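You operate a simulated robot arm through the tools that you are given. There is no shell and no other tool. Be economical: measure what you need, move in short steps, check, and stop when the job is done.

Carry out the task below with a simulated robot arm. There is one attempt and no reset: what you move stays moved.

JOB
Wash the small plate with soap, rinse it cold and rack it.
Fine: yellow sponge, soaped on the sponge rest and put back; tap off. What is to be rubbed or washed off counts as gone when no trace of it is left.

It is judged by the outcome, as a careful person would: the job done as asked, and still so three seconds after it is handed in. It fails if anything else is knocked over, pushed out of place, dropped, spilled or broken.

ROBOT AND FRAMES
A 7-joint arm with a two-finger parallel gripper, fixed in place. Base frame: the origin is at the foot of the arm, x ahead of it, y to its left, z up. Lengths are in m, angles in degrees, forces in N, time in s.
Its first joint turns from -149.0 to 149.0 degrees. Payload 3.43 kg.
The TCP is the grasp point between the finger pads, 0.03 m short of the fingertips. In the tool frame z runs along the fingers and y along their closing line. Largest opening 0.094 m; finger width 0.028, thickness 0.01; the body of the gripper, 0.05 by 0.096 m, starts 0.055 m behind the TCP.
Orientation is that of the tool frame in the base frame, as a unit quaternion [x, y, z, w]. With the fingers straight down and closing along the base's y, the tool's x points along the base's -x, its y along +y and its z along -z.

CONTROLS
- The arm moves only by the tool step_arm. Its argument "rows" is a list that holds one entry, the list of rows, each a list of 7 numbers: the turn, a rotation vector about the tool's x, y, z in degrees, then the shift along the tool's x, y, z in m, then the finger opening in m, from 0 to 0.094. In form: [[[ax, ay, az, x, y, z, jaw], ...]]. A call has 1 to 12 rows; each row shifts and turns the commanded pose from where the row before left it, along the tool's axes as they then stand. A row lasts 0.2 s, in which the tool goes at most 0.05 m and 8.6 degrees; a call with a longer step from one row to the next is refused whole, and so is a gripper value outside its range. A pose out of reach is approached as far as the arm can. The call stops where the force on the tool passes 40 N (or 10 N more than at its start, if that is more) or the arm is blocked; 0.2 s more then pass. The fingers move at their own pace (about 0.045 m/s each) and stop on an object; they squeeze with about 28 N. The grip force told is the motor's: it shows also when the fingers shut on nothing. Time passes only in rows, and 0.2 s behind the last, so rows that do not move let the fingers close. It gives the time, the measured TCP pose, the force on the tool (base axes), the opening and the grip force at its end, in the units of the frame above (readings bear some noise), with the torque about the TCP (base axes, N m) and any sound that the robot's microphone picked up.
- Cameras (640 x 400 px; columns grow to the right, rows downward): "scene" is fixed at [0.3987, -0.6504, 1.6556]; the picture's right is [-0.00, -1.00, 0.00], its down [-0.98, 0.00, -0.18] and it looks along [0.18, -0.00, -0.98] (base axes); focal length 241 px, centre (320, 200). "wrist" rides on the gripper at [0.076, 0.014, -0.103] in the tool frame; the picture's right is [-0.18, 0.98, 0.00], its down [-0.75, -0.14, -0.64] and it looks along [-0.63, -0.12, 0.77] (tool axes); focal length 243 px, centre (320, 200). There is no depth. A picture from a camera that has moved, and an enlarged one, comes with that camera's place and axes in the base frame and with its lens.
- snapshot(camera): a new picture of that camera. The clock stands still meanwhile.
- inspect(camera, box): a new picture of the part [left, top, right, bottom] of that camera's present view, enlarged. The clock stands still meanwhile.
- sign_off(): hands the job in; it is judged then, once.

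Work in short steps. Places have to be worked out from the pictures, the camera data and where the tool is seen: move nearer, look again, correct. Check each grasp and each placing, and mend what went wrong. You have 120 turns and 84 pictures in all, those below and enlarged ones among them. Open the gripper and draw the arm clear of the work before you hand the job in, unless the task says otherwise; then end with one line.

The tools are called after "Request:" as a command line: name --argument value ..., lists and objects as JSON in quotes. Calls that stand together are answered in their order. step_arm: Moves the arm, as the interface text tells. Its arguments: {"type":"object","properties":{"rows":{"type":"array"}},"required":["rows"]} The other tools are called the same way: snapshot (camera) takes a picture; inspect (camera, box) takes an enlarged picture of a part of a camera's view; sign_off () hands the job in.

At the start:

```text
t: 0.0
ee_pos: [0.5318, -0.629, 1.1776]
orientation: [0.0, 1.0, -0.002, 0.001]
contact_force: [-0.9, -1.1, 0.1]
wrist_torque: [0.01, 0.0, 0.0]
gripper_width: 0.094
finger_force: 0.1
```

scene: 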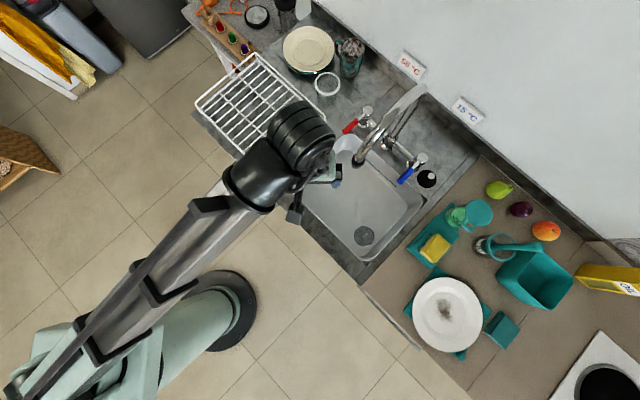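
wrist: 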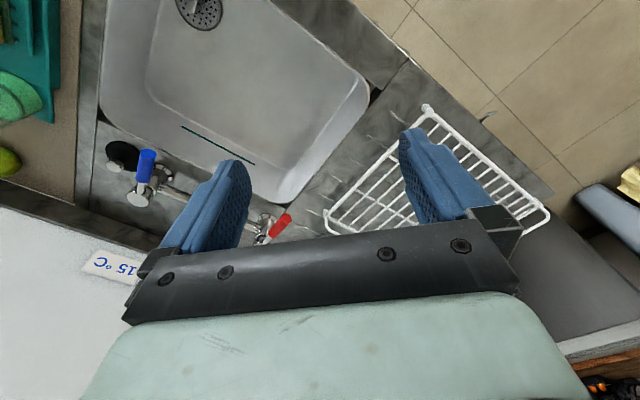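

I'll begin with enlarged views of the plate/sponge area and the sink/rack area.

Request:
inspect --camera "scene" --box '[390, 170, 590, 370]'

Request:
inspect --camera "scene" --box '[320, 60, 500, 240]'

Request:
inspect --camera "scene" --box '[180, 0, 380, 180]'

```text
2.00 times, centred on (490, 270) of scene
camera zoom: at [0.3987, -0.6504, 1.6556], right [0.0, -1.0, 0.0], down [-0.98, 0.0, -0.18], along [0.18, 0.0, -0.98], focal length 482 px, centre (-20, 60)
```

zoom: 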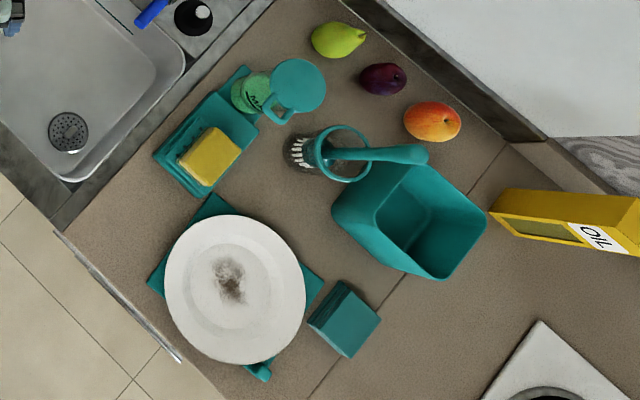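

```text
2.22 times, centred on (410, 150) of scene
camera zoom: at [0.3987, -0.6504, 1.6556], right [0.0, -1.0, 0.0], down [-0.98, 0.0, -0.18], along [0.18, 0.0, -0.98], focal length 536 px, centre (120, 311)
```

zoom: 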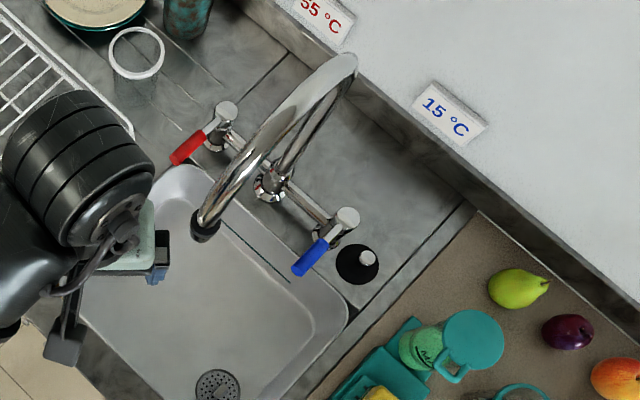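

```text
2.22 times, centred on (280, 90) of scene
camera zoom: at [0.3987, -0.6504, 1.6556], right [0.0, -1.0, 0.0], down [-0.98, 0.0, -0.18], along [0.18, 0.0, -0.98], focal length 536 px, centre (409, 444)
```

zoom: 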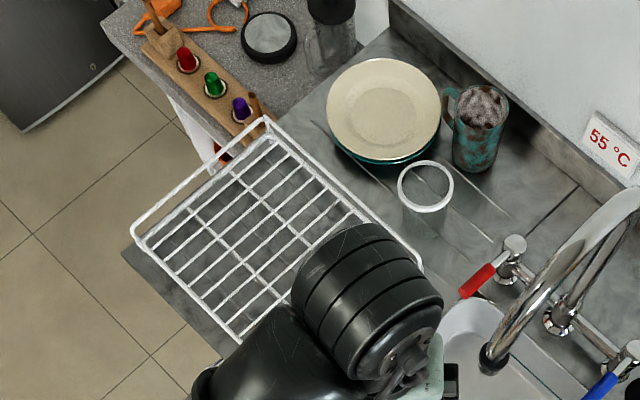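

The dirty plate lies at the right on a teal mat with the sponge rest beside it. I move the wrist there, high up, and turn it to look outward for a closer view.

Request:
step_arm --rows '[[[0, 0, 0, 0.04, -0.01, 0, 0.094], [0, 0, 0, 0.04, -0.01, 0, 0.094], [0, 0, 0, 0.04, -0.01, 0, 0.094], [0, 0, 0, 0.04, -0.01, 0, 0.094], [0, 0, 0, 0.04, -0.01, 0, 0.094], [0, 0, 0, 0.04, -0.01, 0, 0.094], [0, 0, 0, 0.04, -0.01, 0, 0.094], [0, 0, 8.5, 0, 0, 0, 0.094], [0, 0, 8.5, 0, 0, 0, 0.094], [0, 0, 8.5, 0, 0, 0, 0.094], [0, 0, 8.5, 0, 0, 0, 0.094], [0, 0, 8.5, 0, 0, 0, 0.094]]]'

Request:
step_arm --rows '[[[0, 0, 8.5, 0, 0, 0, 0.094], [0, 0, 8.5, 0, 0, 0, 0.094], [0, 0, 8.5, 0, 0, 0, 0.094], [0, 0, 8.5, 0, 0, 0, 0.094]]]'

Request:
snapshot --camera "wrist"

Request:
snapshot --camera "scene"

```text
t: 2.6
ee_pos: [0.2562, -0.7097, 1.1585]
orientation: [0.334, 0.943, -0.009, 0.008]
contact_force: [-0.1, 0.3, -0.7]
wrist_torque: [0.01, 0.0, 0.0]
gripper_width: 0.0939
finger_force: 0.1
out of reach, approached as far as the arm can: row 2, 3, 5, 7
stopped in row 12: the force on the tool passed its limit at 62 N (the readings are from after the stop); the commanded pose is now the measured one
```

```text
t: 3.0
ee_pos: [0.2572, -0.7104, 1.157]
orientation: [0.375, 0.927, -0.011, 0.011]
contact_force: [-0.7, -0.8, -0.7]
wrist_torque: [0.04, -0.15, 0.07]
gripper_width: 0.094
finger_force: 0.1
stopped in row 1: the force on the tool passed its limit at 55 N (the readings are from after the stop); the commanded pose is now the measured one
```

```text
78 pictures are left
camera wrist: at [0.2112, -0.6448, 1.2587], right [0.82, 0.58, -0.01], down [0.44, -0.61, 0.67], along [0.38, -0.55, -0.75], focal length 243 px, centre (320, 200)
```

wrist: 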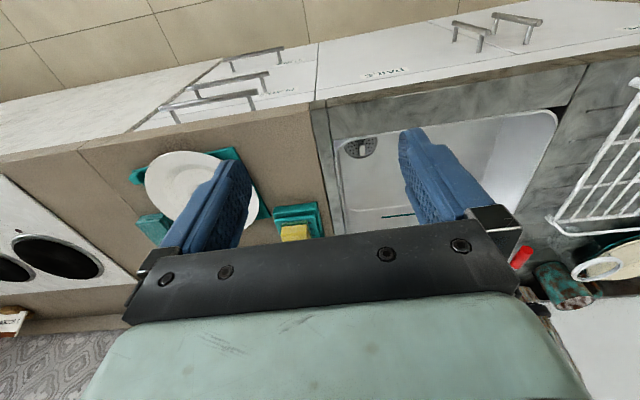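

```text
77 pictures are left
```

scene: 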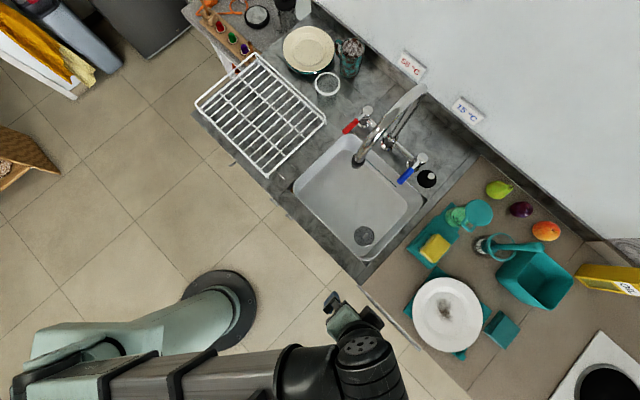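

The turn meets a resistance here (likely a wrist limit near the inner reach). I move outward first, then turn in smaller steps.

Request:
step_arm --rows '[[[0, 0, 0, -0.018, -0.025, 0, 0.094], [0, 0, 0, -0.018, -0.025, 0, 0.094], [0, 0, 0, -0.018, -0.025, 0, 0.094], [0, 0, 0, -0.018, -0.025, 0, 0.094], [0, 0, 4, 0, 0, 0, 0.094], [0, 0, 4, 0, 0, 0, 0.094], [0, 0, 4, 0, 0, 0, 0.094], [0, 0, 4, 0, 0, 0, 0.094]]]'

Request:
snapshot --camera "wrist"

```text
t: 4.8
ee_pos: [0.2384, -0.8339, 1.1611]
orientation: [0.502, 0.865, -0.011, 0.014]
contact_force: [0.5, 0.5, 0.5]
wrist_torque: [0.0, -0.01, -0.03]
gripper_width: 0.0942
finger_force: 0.0
```

```text
76 pictures are left
camera wrist: at [0.2125, -0.7567, 1.2614], right [0.94, 0.33, 0.0], down [0.24, -0.7, 0.67], along [0.22, -0.63, -0.75], focal length 243 px, centre (320, 200)
```

wrist: 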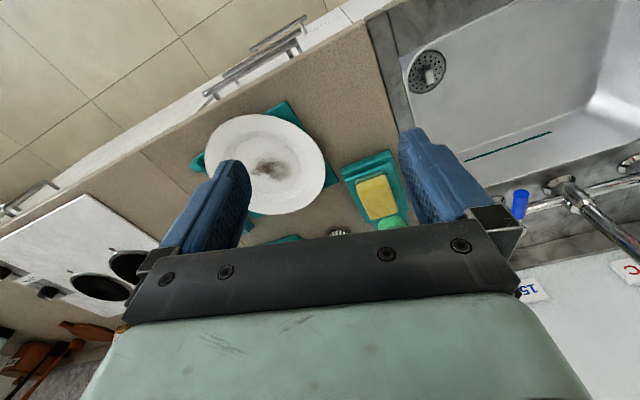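

Plate centre triangulates to about (0.212, -1.013, 0.907). I look more closely at the soap item and the sponge rest, and at the mat under the plate.

Request:
inspect --camera "scene" --box '[400, 180, 520, 280]'

Request:
inspect --camera "wrist" --box '[180, 80, 440, 250]'

Request:
inspect --camera "scene" --box '[320, 70, 480, 200]'

```text
4.00 times, centred on (460, 230) of scene
camera zoom: at [0.3987, -0.6504, 1.6556], right [0.0, -1.0, 0.0], down [-0.98, 0.0, -0.18], along [0.18, 0.0, -0.98], focal length 965 px, centre (-240, 80)
```

zoom: 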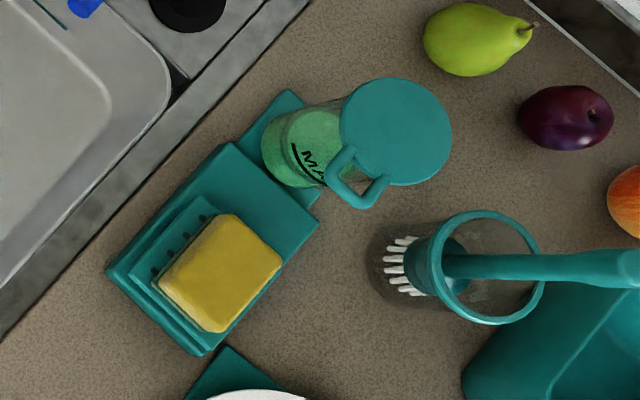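

```text
2.35 times, centred on (310, 165) of wrist
camera zoom: at [0.2125, -0.7567, 1.2614], right [0.94, 0.33, 0.0], down [0.24, -0.7, 0.67], along [0.22, -0.63, -0.75], focal length 571 px, centre (344, 282)
```

zoom: 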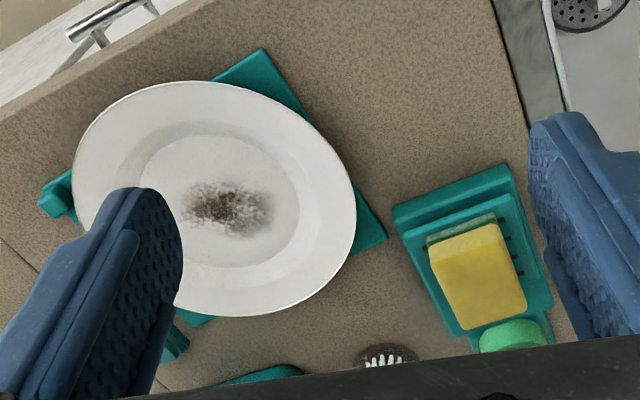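

```text
3.08 times, centred on (400, 135) of scene
camera zoom: at [0.3987, -0.6504, 1.6556], right [0.0, -1.0, 0.0], down [-0.98, 0.0, -0.18], along [0.18, 0.0, -0.98], focal length 742 px, centre (74, 400)
```

zoom: 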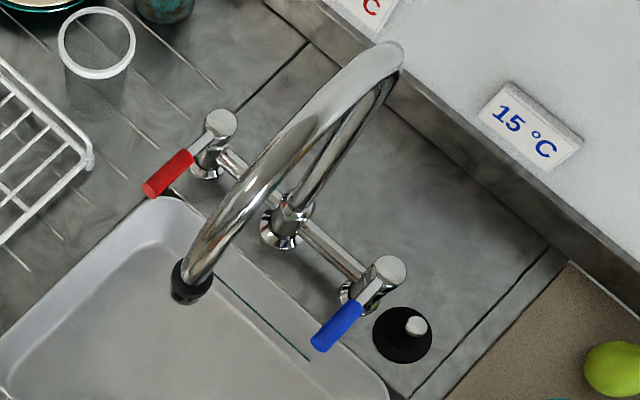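

Sponge is near (0.395, -0.991, 0.93) and the green jar near (0.48, -1.07); both are far out, so tilting the tool outward will be needed. I tilt it and look at the soap more horizontally.

Request:
step_arm --rows '[[[0, -8, 0, 0, 0, 0, 0.094], [0, -8, 0, 0, 0.03, 0, 0.094], [0, -8, 0, 0, 0.03, 0, 0.094], [0, -8, 0, 0, 0.02, 0, 0.094], [0, -4, 0, 0, 0.02, 0, 0.094]]]'

Request:
snapshot --camera "wrist"

```text
t: 6.0
ee_pos: [0.3259, -0.7838, 1.1598]
orientation: [0.473, 0.819, -0.164, 0.28]
contact_force: [0.5, -0.3, 0.7]
wrist_torque: [0.02, 0.0, 0.03]
gripper_width: 0.0942
finger_force: 0.0
```

```text
72 pictures are left
camera wrist: at [0.2769, -0.669, 1.1949], right [0.93, 0.36, 0.11], down [-0.02, -0.24, 0.97], along [0.38, -0.9, -0.22], focal length 243 px, centre (320, 200)
```

wrist: 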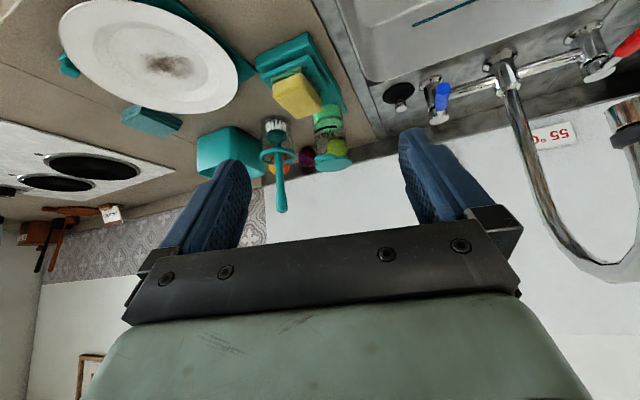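

Request:
inspect --camera "wrist" --box '[230, 20, 390, 180]'

```text
2.50 times, centred on (310, 100) of wrist
camera zoom: at [0.2769, -0.669, 1.1949], right [0.93, 0.36, 0.11], down [-0.02, -0.24, 0.97], along [0.38, -0.9, -0.22], focal length 606 px, centre (345, 450)
```

zoom: 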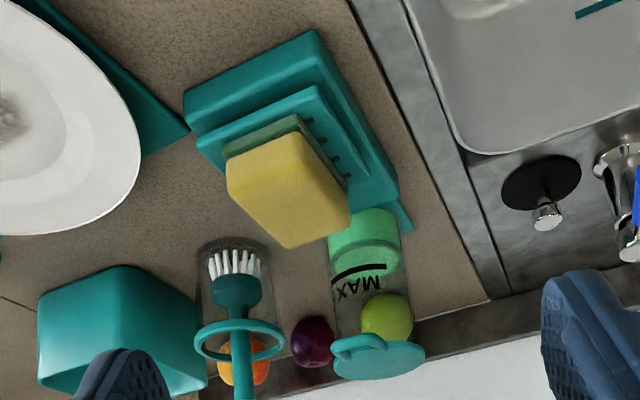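

This is a sponge rest with holes and a soap tank (MAX line): pressing the sponge on the rest should bring soap up. Sponge top is about z 0.969, centre (0.388, -0.974), long side at -45°. I yaw to line up with it and go to a pre-grasp 0.1 m short.

Request:
step_arm --rows '[[[-3.58, 0, -4.6, 0, 0, 0, 0.094], [-3.58, 0, -4.6, 0, 0, 0, 0.094], [-3.58, 0, -4.6, 0, 0, 0, 0.094], [0, 0, 0, -0.0025, -0.0195, 0.0304, 0.094], [0, 0, 0, -0.0025, -0.0195, 0.0304, 0.094], [0, 0, 0, -0.0025, -0.0195, 0.0304, 0.094], [0, 0, 0, -0.0025, -0.0195, 0.0304, 0.094], [0, 0, 0, -0.0025, -0.0195, 0.0304, 0.094]]]'

Request:
snapshot --camera "wrist"

Request:
inspect --camera "scene" --box '[380, 180, 500, 280]'

```text
t: 7.8
ee_pos: [0.3353, -0.9249, 1.0479]
orientation: [0.344, 0.882, -0.12, 0.3]
contact_force: [-0.6, 0.5, 0.4]
wrist_torque: [0.01, 0.01, 0.0]
gripper_width: 0.0939
finger_force: 0.1
```

```text
70 pictures are left
camera wrist: at [0.2547, -0.8313, 1.0836], right [0.77, 0.62, 0.11], down [0.06, -0.24, 0.97], along [0.63, -0.74, -0.22], focal length 243 px, centre (320, 200)
```

wrist: 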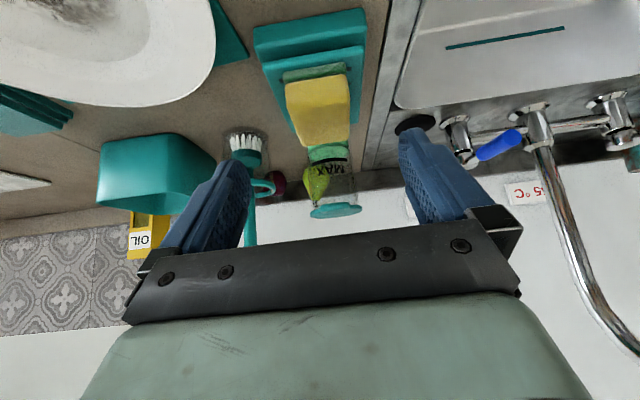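

```text
4.00 times, centred on (440, 230) of scene
camera zoom: at [0.3987, -0.6504, 1.6556], right [0.0, -1.0, 0.0], down [-0.98, 0.0, -0.18], along [0.18, 0.0, -0.98], focal length 965 px, centre (-160, 80)
```

zoom: 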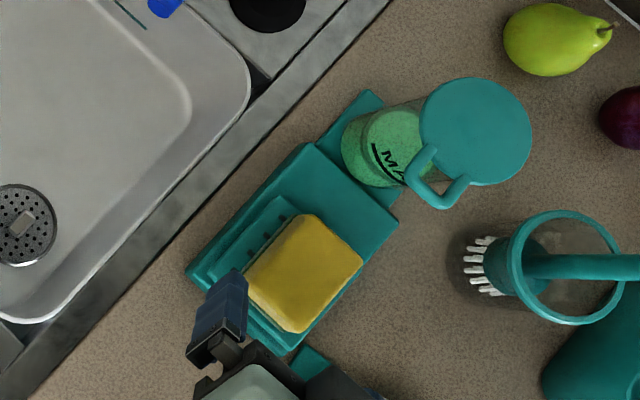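

Reach is fine and the sponge is centred between the fingers. I advance 0.06 m along the fingers.

Request:
step_arm --rows '[[[0, 0, 0, 0, 0, 0.03, 0.094], [0, 0, 0, 0, 0, 0.03, 0.094]]]'

Request:
snapshot --camera "wrist"

Request:
inspect --camera "scene" --box '[380, 180, 500, 280]'

```text
t: 8.4
ee_pos: [0.3603, -0.949, 1.0001]
orientation: [0.343, 0.882, -0.119, 0.301]
contact_force: [-0.2, -0.4, 0.7]
wrist_torque: [-0.01, 0.0, 0.02]
gripper_width: 0.0943
finger_force: 0.0
```

```text
68 pictures are left
camera wrist: at [0.281, -0.8553, 1.0357], right [0.77, 0.62, 0.11], down [0.06, -0.24, 0.97], along [0.63, -0.74, -0.22], focal length 243 px, centre (320, 200)
```

wrist: 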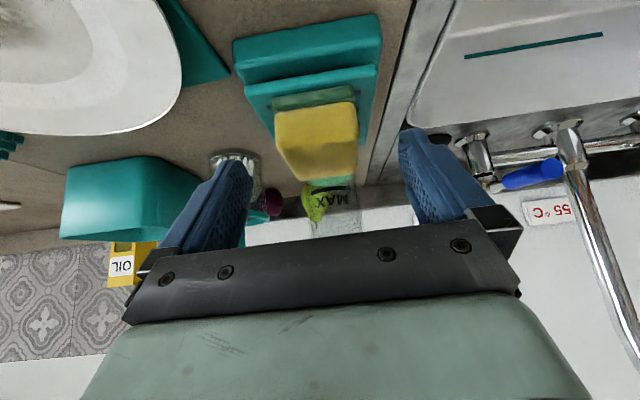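

```text
4.00 times, centred on (440, 230) of scene
camera zoom: at [0.3987, -0.6504, 1.6556], right [0.0, -1.0, 0.0], down [-0.98, 0.0, -0.18], along [0.18, 0.0, -0.98], focal length 965 px, centre (-160, 80)
```

zoom: 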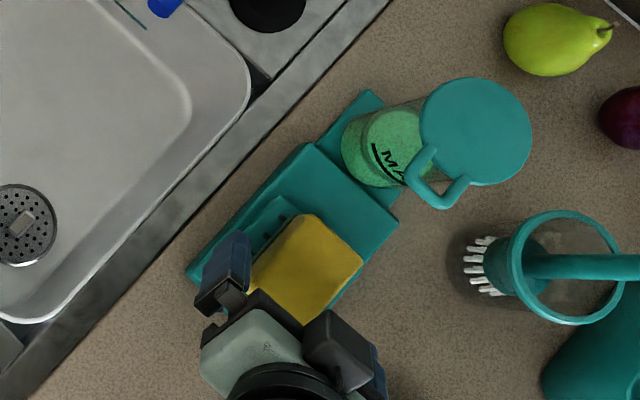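

Request:
inspect --camera "wrist" --box '[220, 60, 420, 200]'

```text
2.86 times, centred on (320, 130) of wrist
camera zoom: at [0.281, -0.8553, 1.0357], right [0.77, 0.62, 0.11], down [0.06, -0.24, 0.97], along [0.63, -0.74, -0.22], focal length 693 px, centre (320, 400)
```

zoom: 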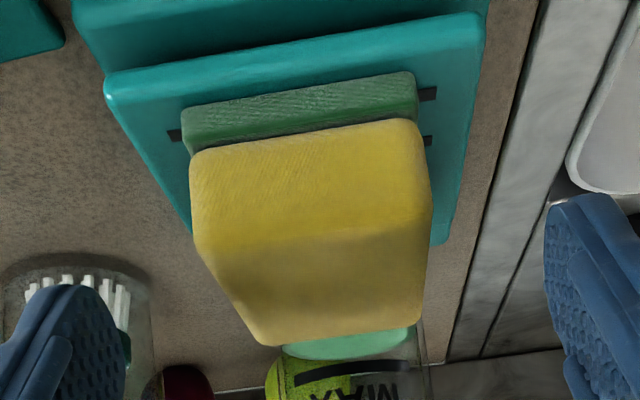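

Sponge spans z ≈0.937–0.970. I go 0.032 m further along the fingers and close.

Request:
step_arm --rows '[[[0, 0, 0, 0, 0, 0.017, 0.094], [0, 0, 0, 0, 0, 0.015, 0.094], [0, 0, 0, 0, 0, 0, 0.03], [0, 0, 0, 0, 0, 0, 0.03], [0, 0, 0, 0, 0, 0, 0.03], [0, 0, 0, 0, 0, 0, 0.03], [0, 0, 0, 0, 0, 0, 0.03]]]'

Request:
snapshot --camera "wrist"

```text
t: 10.0
ee_pos: [0.3758, -0.9626, 0.9759]
orientation: [0.345, 0.881, -0.121, 0.3]
contact_force: [0.3, -1.0, 0.4]
wrist_torque: [0.0, -0.02, -0.01]
gripper_width: 0.0525
finger_force: 27.8
```

```text
65 pictures are left
camera wrist: at [0.2954, -0.8686, 1.011], right [0.77, 0.62, 0.11], down [0.06, -0.24, 0.97], along [0.63, -0.74, -0.22], focal length 243 px, centre (320, 200)
```

wrist: 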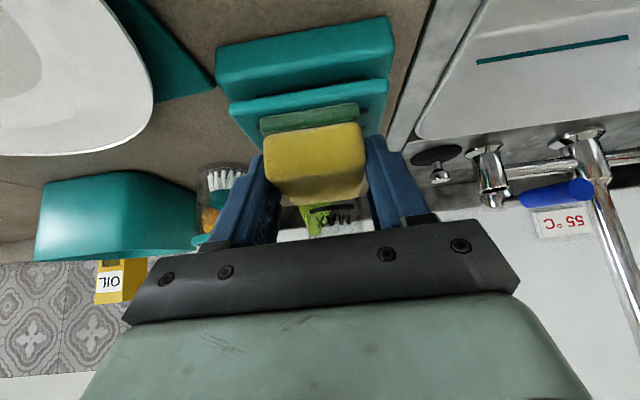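

Sponge held (0.0525 m, 28 N). Now I press it down on the rest in small steps and watch the force.

Request:
step_arm --rows '[[[0, 0, 0, 0.0025, 0, 0.0032, 0.03], [0, 0, 0, 0.0025, 0, 0.0032, 0.03]]]'

Request:
snapshot --camera "wrist"

```text
t: 10.6
ee_pos: [0.3752, -0.964, 0.9682]
orientation: [0.344, 0.881, -0.12, 0.301]
contact_force: [-1.6, 0.1, 1.3]
wrist_torque: [0.0, 0.03, -0.01]
gripper_width: 0.0526
finger_force: 27.6
```

```text
64 pictures are left
camera wrist: at [0.2955, -0.8697, 1.0033], right [0.77, 0.62, 0.11], down [0.06, -0.24, 0.97], along [0.63, -0.74, -0.22], focal length 243 px, centre (320, 200)
```

wrist: 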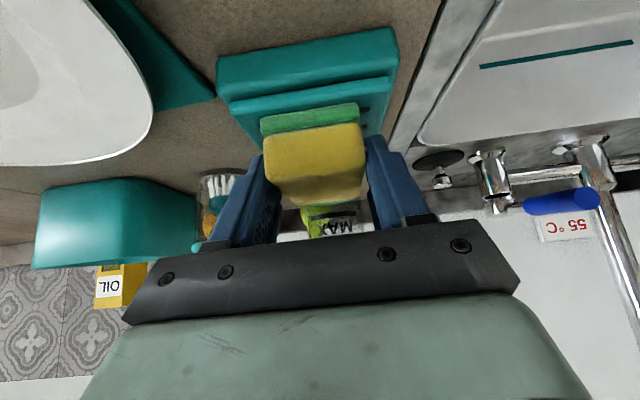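

The rest's upper plate gives with almost no force, and the green layer looks wetter. I press a little further.

Request:
step_arm --rows '[[[0, 0, 0, 0.0025, 0, 0.0032, 0.03], [0, 0, 0, 0.0025, 0, 0.0032, 0.03], [0, 0, 0, 0, 0, 0, 0.03]]]'

Request:
inspect --camera "wrist" --box '[200, 20, 420, 250]'

```text
t: 11.4
ee_pos: [0.3749, -0.9634, 0.9616]
orientation: [0.343, 0.881, -0.122, 0.303]
contact_force: [0.6, -3.2, 34.5]
wrist_torque: [0.12, 0.29, -0.06]
gripper_width: 0.0529
finger_force: 28.4
```

```text
1.74 times, centred on (310, 135) of wrist
camera zoom: at [0.2953, -0.8693, 0.9966], right [0.77, 0.62, 0.11], down [0.05, -0.23, 0.97], along [0.63, -0.74, -0.22], focal length 422 px, centre (337, 313)
```

zoom: 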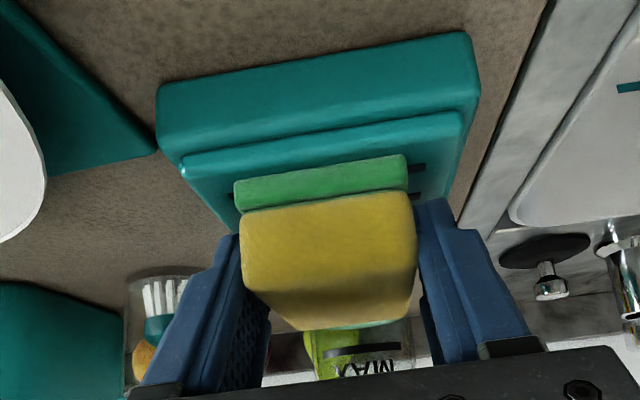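

The green layer is now bright with soap and the rest bottomed out at 34 N. I lift, turn toward the plate, and go above the stain.

Request:
step_arm --rows '[[[0, 0, 0, -0.0205, 0, -0.0263, 0.03], [0, 0, 0, -0.0205, 0, -0.0263, 0.03], [0, 0, 0, -0.0205, 0, -0.0263, 0.03], [4.3, 0, 5.52, 0, 0, 0, 0.03], [4.3, 0, 5.52, 0, 0, 0, 0.03], [4.3, 0, 5.52, 0, 0, 0, 0.03], [4.3, 0, 5.52, 0, 0, 0, 0.03], [4.3, 0, 5.52, 0, 0, 0, 0.03], [0, 0, 0, 0.0095, -0.0424, 0.0117, 0.03], [0, 0, 0, 0.0095, -0.0424, 0.0117, 0.03], [0, 0, 0, 0.0095, -0.0424, 0.0117, 0.03], [0, 0, 0, 0.0095, -0.0424, 0.0117, 0.03]]]'

Request:
snapshot --camera "wrist"

Request:
inspect --camera "scene" --box '[380, 180, 540, 380]'

```text
t: 14.0
ee_pos: [0.2097, -0.9992, 1.0017]
orientation: [0.592, 0.738, -0.206, 0.251]
contact_force: [-0.2, 0.5, -0.6]
wrist_torque: [0.03, -0.02, -0.02]
gripper_width: 0.0301
finger_force: 0.1
```

```text
62 pictures are left
camera wrist: at [0.1987, -0.876, 1.0361], right [0.99, 0.07, 0.11], down [-0.09, -0.22, 0.97], along [0.09, -0.97, -0.22], focal length 243 px, centre (320, 200)
```

wrist: 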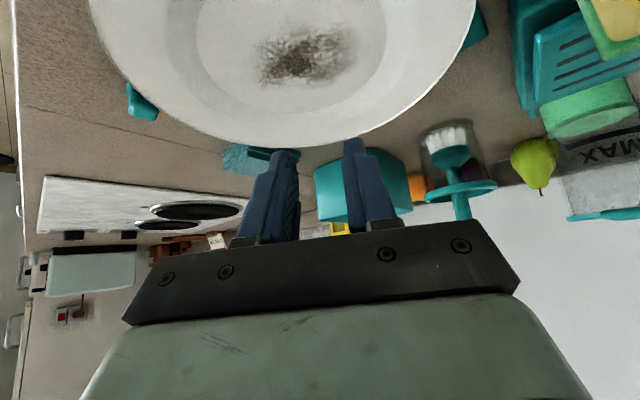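

```text
2.00 times, centred on (460, 280) of scene
camera zoom: at [0.3987, -0.6504, 1.6556], right [0.0, -1.0, 0.0], down [-0.98, 0.0, -0.18], along [0.18, 0.0, -0.98], focal length 482 px, centre (40, 40)
```

zoom: 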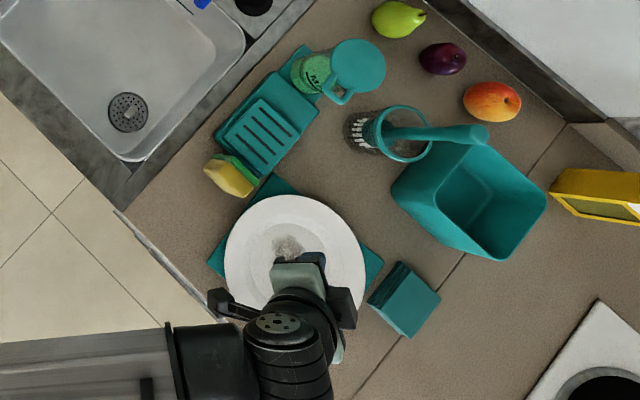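

The sponge slipped out and lies beside the rest. I look at how it lies and back away toward it.

Request:
inspect --camera "scene" --box '[410, 210, 490, 310]'

Request:
inspect --camera "wrist" --box '[480, 0, 640, 160]'

```text
4.00 times, centred on (450, 260) of scene
camera zoom: at [0.3987, -0.6504, 1.6556], right [0.0, -1.0, 0.0], down [-0.98, 0.0, -0.18], along [0.18, 0.0, -0.98], focal length 965 px, centre (-200, -40)
```

zoom: 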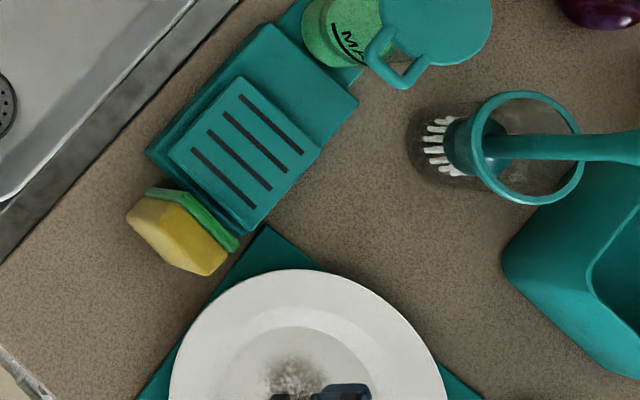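

```text
2.50 times, centred on (560, 80) of wrist
camera zoom: at [0.1987, -0.876, 1.0361], right [0.99, 0.07, 0.11], down [-0.09, -0.22, 0.97], along [0.09, -0.97, -0.22], focal length 606 px, centre (-280, 500)
```

zoom: 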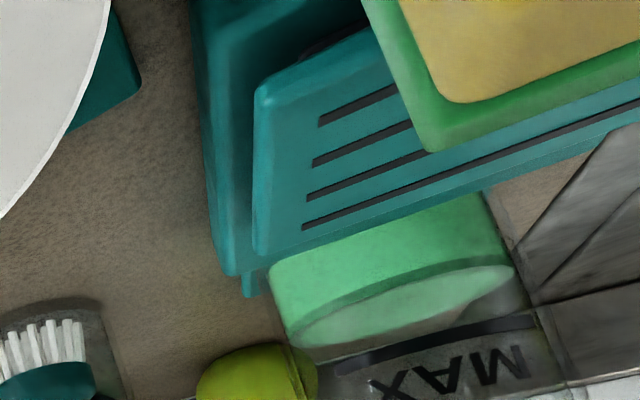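

The sponge stands on edge against the rest's near end, scrub face toward the rest. I retreat, yaw back and take a close look from the wrist.

Request:
step_arm --rows '[[[0, 0, 0, 0, 0, -0.04, 0.094], [0, 0, 0, 0, 0, -0.04, 0.094], [0, 0, 0, 0, 0, -0.04, 0.094], [-4.3, 0, -5.52, 0, 0, 0, 0.094], [-4.3, 0, -5.52, 0, 0, 0, 0.094], [-4.3, 0, -5.52, 0, 0, 0, 0.094], [-4.3, 0, -5.52, 0, 0, 0, 0.094], [-4.3, 0, -5.52, 0, 0, 0, 0.094]]]'

Request:
inspect --camera "wrist" --box '[220, 0, 480, 200]'

```text
t: 15.8
ee_pos: [0.1943, -0.9262, 1.0948]
orientation: [0.343, 0.882, -0.119, 0.3]
contact_force: [-0.2, 0.4, -0.1]
wrist_torque: [-0.01, 0.0, 0.02]
gripper_width: 0.0942
finger_force: 0.0
```

```text
2.00 times, centred on (350, 100) of wrist
camera zoom: at [0.1146, -0.8324, 1.1303], right [0.77, 0.63, 0.11], down [0.06, -0.24, 0.97], along [0.63, -0.74, -0.22], focal length 485 px, centre (260, 400)
```

zoom: 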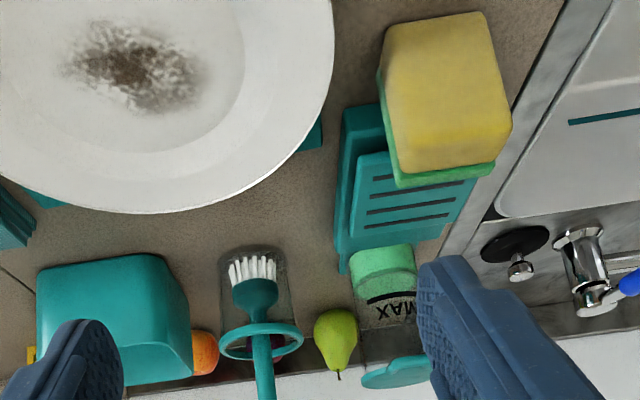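

Triangulation says the sponge stands upright on its short end: centre about (0.333, -0.916), top z ≈0.973, scrub face toward the rest. I'll grip it with the tool strongly tilted outward so I can later turn the scrub face down over the plate. Moving to the pre-grasp.

Request:
step_arm --rows '[[[0, 0, 0, 0.015, 0.0265, 0.0208, 0.094], [0, 0, 0, 0.015, 0.0265, 0.0208, 0.094], [0, 0, 0, 0.015, 0.0265, 0.0208, 0.094], [0, 0, 0, 0.015, 0.0265, 0.0208, 0.094], [0, -6.75, 0, 0, 0, 0, 0.094], [0, -6.75, 0, 0, 0, 0, 0.094], [0, -6.75, 0, 0, 0, 0, 0.094], [0, -6.75, 0, 0, 0, 0, 0.094]]]'

Request:
snapshot --camera "wrist"

Request:
snapshot --camera "scene"

```text
t: 17.6
ee_pos: [0.2681, -0.8501, 0.9914]
orientation: [0.307, 0.787, -0.197, 0.498]
contact_force: [-1.1, 0.4, -0.3]
wrist_torque: [0.01, 0.0, 0.03]
gripper_width: 0.0938
finger_force: 0.1
```

```text
57 pictures are left
camera wrist: at [0.1867, -0.7549, 0.9671], right [0.72, 0.67, 0.16], down [-0.28, 0.08, 0.96], along [0.63, -0.74, 0.25], focal length 243 px, centre (320, 200)
```

wrist: 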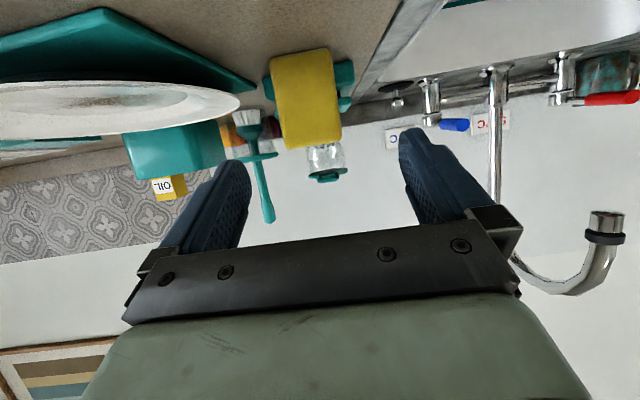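

```text
56 pictures are left
```

scene: 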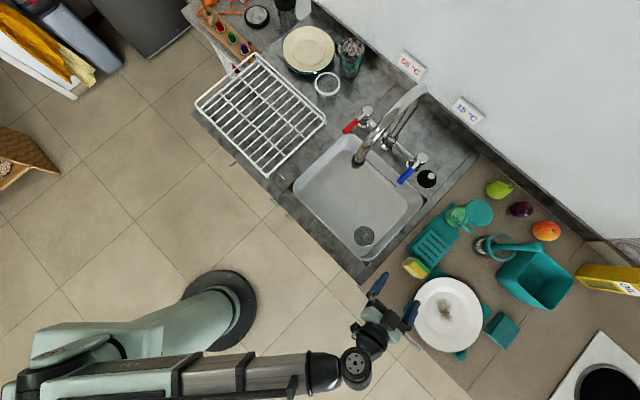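

The sponge is clearly seen standing upright, slightly left of the approach line. I narrow the jaw to 0.074 m (to stay clear of the plate rim), advance onto it and close, squeezing fully.

Request:
step_arm --rows '[[[0, 0, 0, -0.0022, -0.0045, 0, 0.074], [0, 0, 0, -0.0021, -0.0045, 0.018, 0.074], [0, 0, 0, 0, 0, 0.02, 0.074], [0, 0, 0, 0, 0, 0.02, 0.074], [0, 0, 0, 0, 0, 0.02, 0.074], [0, 0, 0, 0, 0, 0, 0.0], [0, 0, 0, 0, 0, 0, 0.0], [0, 0, 0, 0, 0, 0, 0.0], [0, 0, 0, 0, 0, 0, 0.0]]]'

Request:
snapshot --camera "wrist"

```text
t: 19.6
ee_pos: [0.3166, -0.9067, 0.963]
orientation: [0.306, 0.787, -0.196, 0.498]
contact_force: [0.1, 0.1, 1.5]
wrist_torque: [-0.03, -0.08, 0.0]
gripper_width: 0.0505
finger_force: 27.8
```

```text
55 pictures are left
camera wrist: at [0.2348, -0.8111, 0.9389], right [0.72, 0.67, 0.16], down [-0.28, 0.07, 0.96], along [0.63, -0.74, 0.24], focal length 243 px, centre (320, 200)
```

wrist: 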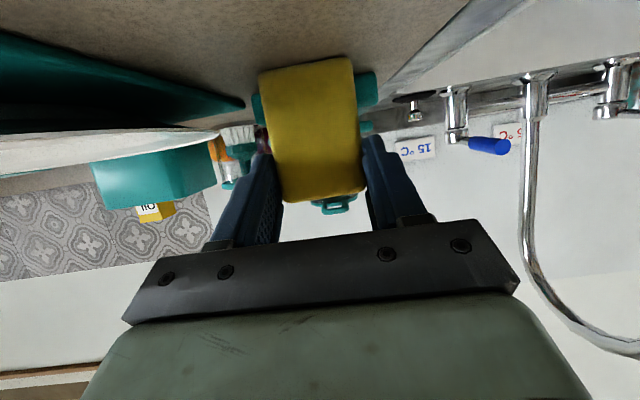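

Gripped at 0.0505 m. I lift slowly straight up 0.05 m and check that it stays.

Request:
step_arm --rows '[[[0, 0, 0, -0.009, 0, -0.0042, 0.0], [0, 0, 0, -0.009, 0, -0.0042, 0.0], [0, 0, 0, -0.009, 0, -0.0042, 0.0], [0, 0, 0, -0.009, 0, -0.0042, 0.0], [0, 0, 0, -0.009, 0, -0.0042, 0.0]]]'

Request:
snapshot --camera "wrist"

```text
t: 20.8
ee_pos: [0.3148, -0.9075, 1.0122]
orientation: [0.307, 0.787, -0.196, 0.498]
contact_force: [0.6, 0.1, -0.6]
wrist_torque: [0.03, 0.02, 0.02]
gripper_width: 0.0505
finger_force: 28.1
```

```text
54 pictures are left
camera wrist: at [0.2342, -0.8114, 0.9886], right [0.72, 0.67, 0.16], down [-0.28, 0.07, 0.96], along [0.63, -0.74, 0.24], focal length 243 px, centre (320, 200)
```

wrist: 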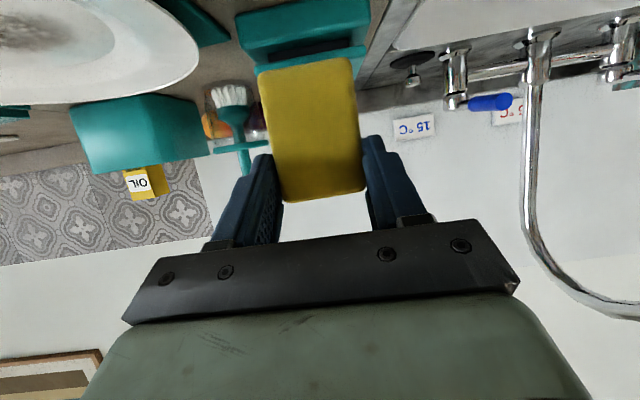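

Held well. I raise it more and swing the tool back toward vertical in gentle turns, which turns the scrub face downward.

Request:
step_arm --rows '[[[0, 0, 0, -0.0181, 0, -0.0085, 0.0], [0, 0, 0, -0.0181, 0, -0.0085, 0.0], [0, 0, 0, -0.0181, 0, -0.0085, 0.0], [0, 5.5, 0, 0, 0, 0, 0.0], [0, 5.5, 0, 0, 0, 0, 0.0], [0, 5.5, 0, 0, 0, 0, 0.0], [0, 5.5, 0, 0, 0, 0, 0.0], [0, 5.5, 0, 0, 0, 0, 0.0], [0, 5.5, 0, 0, 0, 0, 0.0], [0, 5.5, 0, 0, 0, 0, 0.0], [0, 5.5, 0, 0, 0, 0, 0.0], [0, 5.5, 0, 0, 0, 0, 0.0]]]'

Request:
snapshot --camera "wrist"

```text
t: 23.4
ee_pos: [0.3171, -0.9071, 1.0735]
orientation: [0.36, 0.924, -0.048, 0.122]
contact_force: [-0.5, -0.5, -0.3]
wrist_torque: [0.01, -0.01, 0.0]
gripper_width: 0.0502
finger_force: 28.1
```

```text
53 pictures are left
camera wrist: at [0.2532, -0.8276, 1.1524], right [0.8, 0.6, 0.04], down [0.32, -0.48, 0.82], along [0.51, -0.64, -0.57], focal length 243 px, centre (320, 200)
```

wrist: 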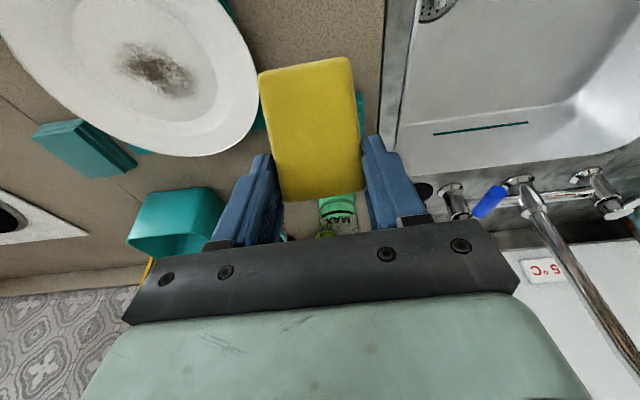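

Sponge secure, now about 40° from flat with scrub side down. I yaw toward the plate and move above its well.

Request:
step_arm --rows '[[[1.51, 0, 5.63, 0, 0, 0, 0.0], [1.51, 0, 5.63, 0, 0, 0, 0.0], [1.51, 0, 5.63, 0, 0, 0, 0.0], [1.51, 0, 5.63, 0, 0, 0, 0.0], [1.51, 0, 5.63, 0, 0, 0, 0.0], [1.51, 0, 5.63, 0, 0, 0, 0.0], [0, 0, 0, -0.0077, -0.0242, 0.0131, 0.0], [0, 0, 0, -0.0077, -0.0242, 0.0131, 0.0], [0, 0, 0, -0.0077, -0.0242, 0.0131, 0.0], [0, 0, 0, -0.0077, -0.0242, 0.0131, 0.0], [0, 0, 0, -0.0077, -0.0242, 0.0131, 0.0]]]'

Request:
snapshot --camera "wrist"

Request:
inspect --camera "scene" --box '[380, 230, 500, 380]'

```text
t: 25.8
ee_pos: [0.2094, -0.9843, 1.0199]
orientation: [0.621, 0.773, -0.083, 0.104]
contact_force: [0.1, 0.4, -0.3]
wrist_torque: [0.01, 0.0, 0.01]
gripper_width: 0.0502
finger_force: 27.8
```

```text
52 pictures are left
camera wrist: at [0.2025, -0.8825, 1.0997], right [1.0, 0.04, 0.05], down [-0.02, -0.57, 0.82], along [0.06, -0.82, -0.57], focal length 243 px, centre (320, 200)
```

wrist: 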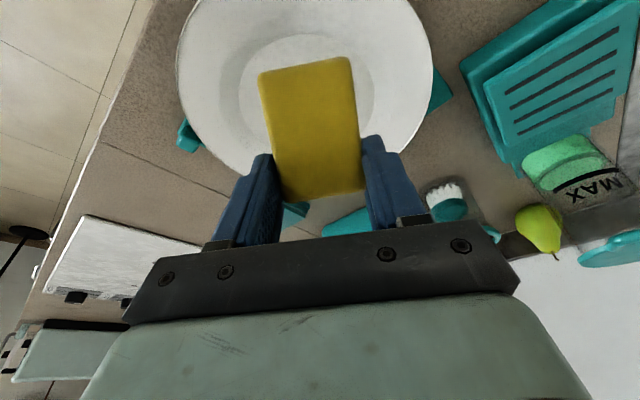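

```text
2.67 times, centred on (440, 305) of scene
camera zoom: at [0.3987, -0.6504, 1.6556], right [0.0, -1.0, 0.0], down [-0.98, 0.0, -0.18], along [0.18, 0.0, -0.98], focal length 643 px, centre (0, -80)
```

zoom: 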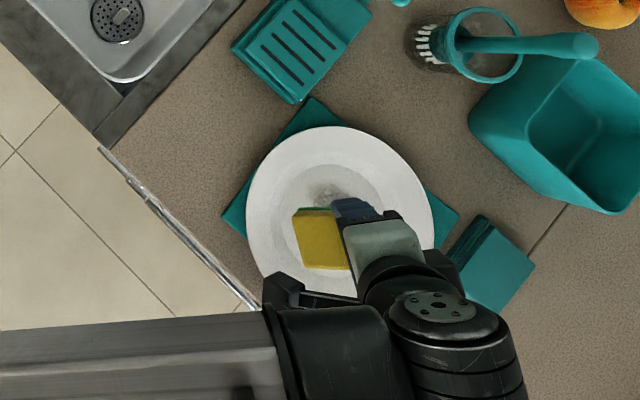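

Reach holds at this tilt. I turn 10° more toward vertical and lower gently until the sponge touches.

Request:
step_arm --rows '[[[0, 5, 0, 0, 0, 0, 0.0], [0, 5, 0, 0, 0, 0, 0.0], [0, 0, 0, 0.0009, 0, 0.01, 0.0], [0, 0, 0, 0.0009, 0, 0.01, 0.0], [0, 0, 0, 0.0009, 0, 0.01, 0.0], [0, 0, 0, 0.0009, 0, 0.01, 0.0]]]'

Request:
snapshot --camera "wrist"

```text
t: 27.2
ee_pos: [0.2106, -0.9873, 0.9807]
orientation: [0.626, 0.778, -0.032, 0.037]
contact_force: [1.6, -6.5, 20.5]
wrist_torque: [0.5, -0.25, -0.03]
gripper_width: 0.0508
finger_force: 28.0
```

```text
50 pictures are left
camera wrist: at [0.2065, -0.8998, 1.0769], right [1.0, 0.03, 0.02], down [0.01, -0.7, 0.71], along [0.03, -0.71, -0.7], focal length 243 px, centre (320, 200)
```

wrist: 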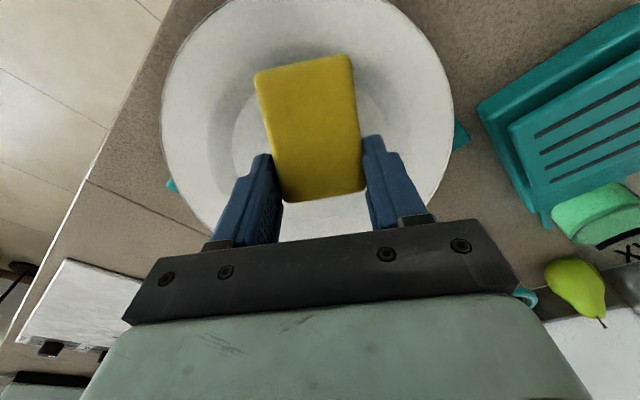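

Contact at 20 N. I ease up slightly and open so the sponge drops flat in the plate's well.

Request:
step_arm --rows '[[[0, 0, 0, 0, 0, -0.002, 0.0], [0, 0, 0, 0, 0, 0, 0.08], [0, 0, 0, 0, 0, 0, 0.08], [0, 0, 0, 0, 0, 0, 0.08]]]'

Request:
snapshot --camera "wrist"

```text
t: 28.2
ee_pos: [0.2092, -0.9851, 0.9822]
orientation: [0.626, 0.779, -0.029, 0.035]
contact_force: [-0.3, 0.3, 0.4]
wrist_torque: [0.0, -0.01, 0.01]
gripper_width: 0.0801
finger_force: 0.0
```

```text
49 pictures are left
camera wrist: at [0.2061, -0.8995, 1.0773], right [1.0, 0.03, 0.02], down [0.01, -0.7, 0.71], along [0.03, -0.71, -0.7], focal length 243 px, centre (320, 200)
```

wrist: 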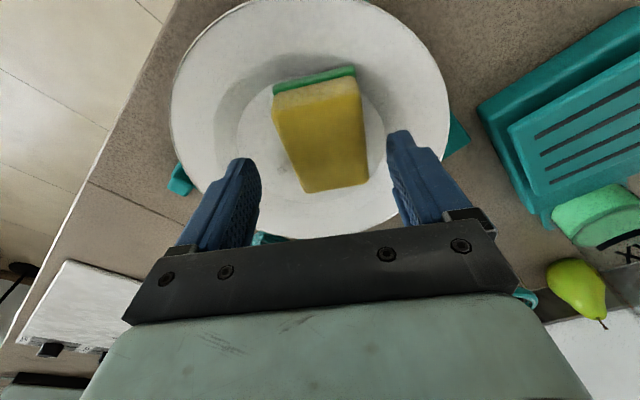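

The sponge lies flat, scrub side down, on the stain, aligned between the fingers. I descend 0.032 m and grip it deeper than the first time.

Request:
step_arm --rows '[[[0, 0, 0, 0, 0.004, 0.012, 0.08], [0, 0, 0, 0, 0, 0.012, 0.08], [0, 0, 0, 0, 0, 0.008, 0.08], [0, 0, 0, 0, 0, 0, 0.0], [0, 0, 0, 0, 0, 0, 0.0], [0, 0, 0, 0, 0, 0, 0.0], [0, 0, 0, 0, 0, 0, 0.0]]]'

Request:
snapshot --camera "wrist"

```text
t: 29.8
ee_pos: [0.2138, -0.989, 0.9486]
orientation: [0.626, 0.778, -0.03, 0.035]
contact_force: [-0.1, 0.2, 0.2]
wrist_torque: [0.0, 0.0, 0.03]
gripper_width: 0.0537
finger_force: 27.8
```

```text
48 pictures are left
camera wrist: at [0.2102, -0.9018, 1.0458], right [1.0, 0.03, 0.02], down [0.01, -0.7, 0.71], along [0.03, -0.71, -0.7], focal length 243 px, centre (320, 200)
```

wrist: 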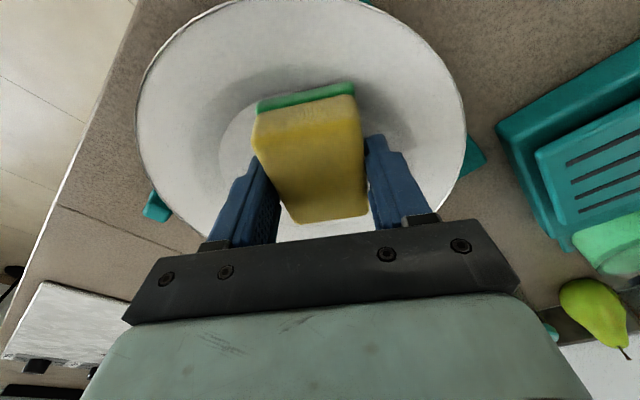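

Gripped. I press 2 mm and make a first gentle rubbing stroke to see the forces.

Request:
step_arm --rows '[[[0, 0, 0, 0, 0, 0.002, 0.0], [0, 0, 0, -0.01, 0, 0, 0.0], [0, 0, 0, -0.01, 0, 0, 0.0], [0, 0, 0, 0.01, 0, 0, 0.0], [0, 0, 0, 0.01, 0, 0, 0.0]]]'

Request:
snapshot --camera "wrist"

```text
t: 31.0
ee_pos: [0.2144, -0.9895, 0.9494]
orientation: [0.626, 0.778, -0.031, 0.036]
contact_force: [-0.3, -10.1, 15.1]
wrist_torque: [0.02, -0.1, -0.02]
gripper_width: 0.0531
finger_force: 27.7
```

```text
47 pictures are left
camera wrist: at [0.2109, -0.9019, 1.0447], right [1.0, 0.03, 0.02], down [0.01, -0.7, 0.71], along [0.03, -0.71, -0.7], focal length 243 px, centre (320, 200)
```

wrist: 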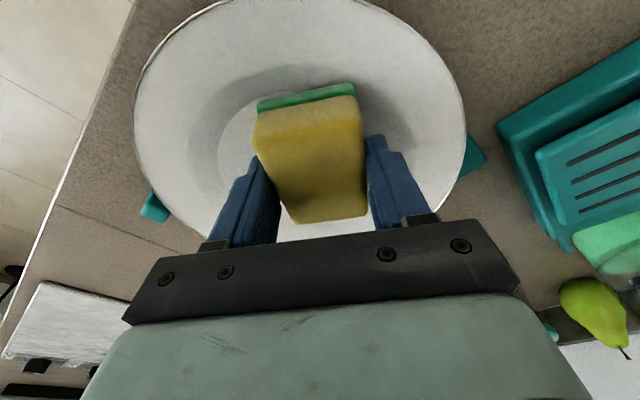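

Force is moderate (15 N) and the plate stays put. More strokes over the stain area, lengthwise and sideways.

Request:
step_arm --rows '[[[0, 0, 0, -0.014, 0, 0, 0.0], [0, 0, 0, -0.014, 0, 0, 0.0], [0, 0, 0, 0, 0.014, 0, 0.0], [0, 0, 0, 0.014, 0, 0, 0.0], [0, 0, 0, 0.014, 0, 0, 0.0], [0, 0, 0, 0, -0.014, 0, 0.0], [0, 0, 0, 0, -0.014, 0, 0.0], [0, 0, 0, -0.014, 0, 0, 0.0], [0, 0, 0, -0.014, 0, 0, 0.0], [0, 0, 0, 0.014, 0, 0, 0.0], [0, 0, 0, 0.014, 0, 0, 0.0], [0, 0, 0, 0, 0.014, 0, 0.0]]]'

Request:
step_arm --rows '[[[0, 0, 0, -0.014, 0, 0, 0.0], [0, 0, 0, -0.014, 0, 0, 0.0], [0, 0, 0, 0, 0.014, 0, 0.0], [0, 0, 0, 0.014, 0, 0, 0.0], [0, 0, 0, 0.014, 0, 0, 0.0], [0, 0, 0, 0, -0.014, 0, 0.0], [0, 0, 0, 0, -0.014, 0, 0.0], [0, 0, 0, -0.014, 0, 0, 0.0], [0, 0, 0, -0.014, 0, 0, 0.0], [0, 0, 0, 0.014, 0, 0, 0.0], [0, 0, 0, 0.014, 0, 0, 0.0], [0, 0, 0, 0, 0.014, 0, 0.0]]]'

Request:
snapshot --camera "wrist"

```text
t: 33.6
ee_pos: [0.212, -0.9855, 0.9489]
orientation: [0.627, 0.778, -0.03, 0.035]
contact_force: [-9.8, -5.4, 16.1]
wrist_torque: [0.2, 0.16, 0.09]
gripper_width: 0.0531
finger_force: 27.4
```

```text
t: 36.2
ee_pos: [0.2146, -0.9884, 0.9481]
orientation: [0.626, 0.779, -0.03, 0.036]
contact_force: [-1.1, -0.7, 1.8]
wrist_torque: [0.02, 0.0, 0.02]
gripper_width: 0.0531
finger_force: 28.8
```

```text
46 pictures are left
camera wrist: at [0.2107, -0.9013, 1.0445], right [1.0, 0.03, 0.02], down [0.01, -0.71, 0.71], along [0.03, -0.71, -0.7], focal length 243 px, centre (320, 200)
```

wrist: 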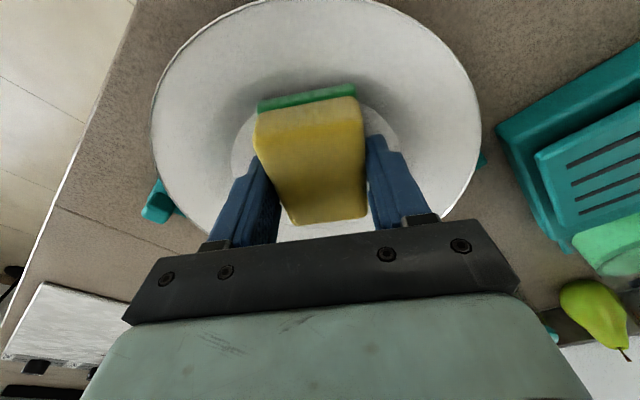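

The plate slid about a centimetre and contact has become light. I lift gently and check what is left of the stain.

Request:
step_arm --rows '[[[0, 0, 0, 0, 0, -0.01, 0.0], [0, 0, 0, 0, 0, -0.015, 0.0], [0, 0, 0, 0, 0, -0.015, 0.0], [0, 0, 0, 0.02, 0, -0.015, 0.0], [0, 0, 0, 0.02, 0, -0.015, 0.0], [0, 0, 0, 0.02, 0, 0, 0.0]]]'

Request:
snapshot --camera "wrist"

Request:
inspect --camera "scene" --box '[400, 250, 500, 370]'

```text
t: 37.6
ee_pos: [0.1995, -0.9229, 1.0126]
orientation: [0.626, 0.778, -0.03, 0.036]
contact_force: [0.2, -0.3, 0.3]
wrist_torque: [0.03, 0.0, 0.0]
gripper_width: 0.0532
finger_force: 28.0
```

```text
45 pictures are left
camera wrist: at [0.1964, -0.8364, 1.1089], right [1.0, 0.03, 0.02], down [0.01, -0.71, 0.71], along [0.03, -0.71, -0.7], focal length 243 px, centre (320, 200)
```

wrist: 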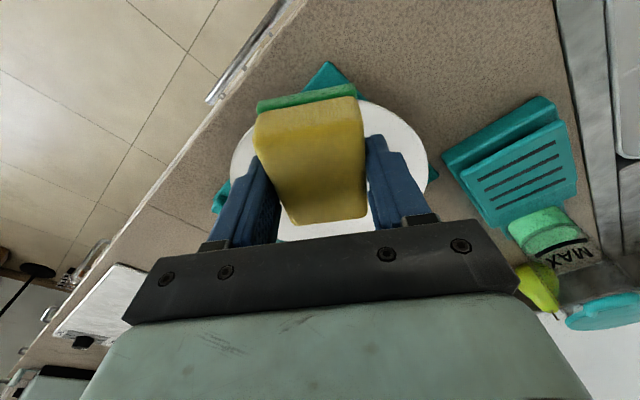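

```text
3.33 times, centred on (450, 310) of scene
camera zoom: at [0.3987, -0.6504, 1.6556], right [0.0, -1.0, 0.0], down [-0.98, 0.0, -0.18], along [0.18, 0.0, -0.98], focal length 804 px, centre (-113, -167)
```

zoom: 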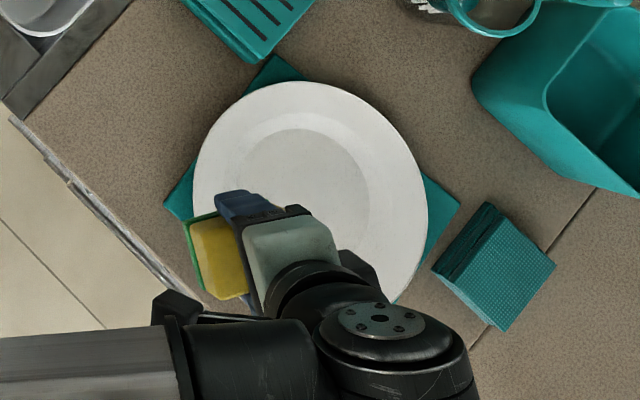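

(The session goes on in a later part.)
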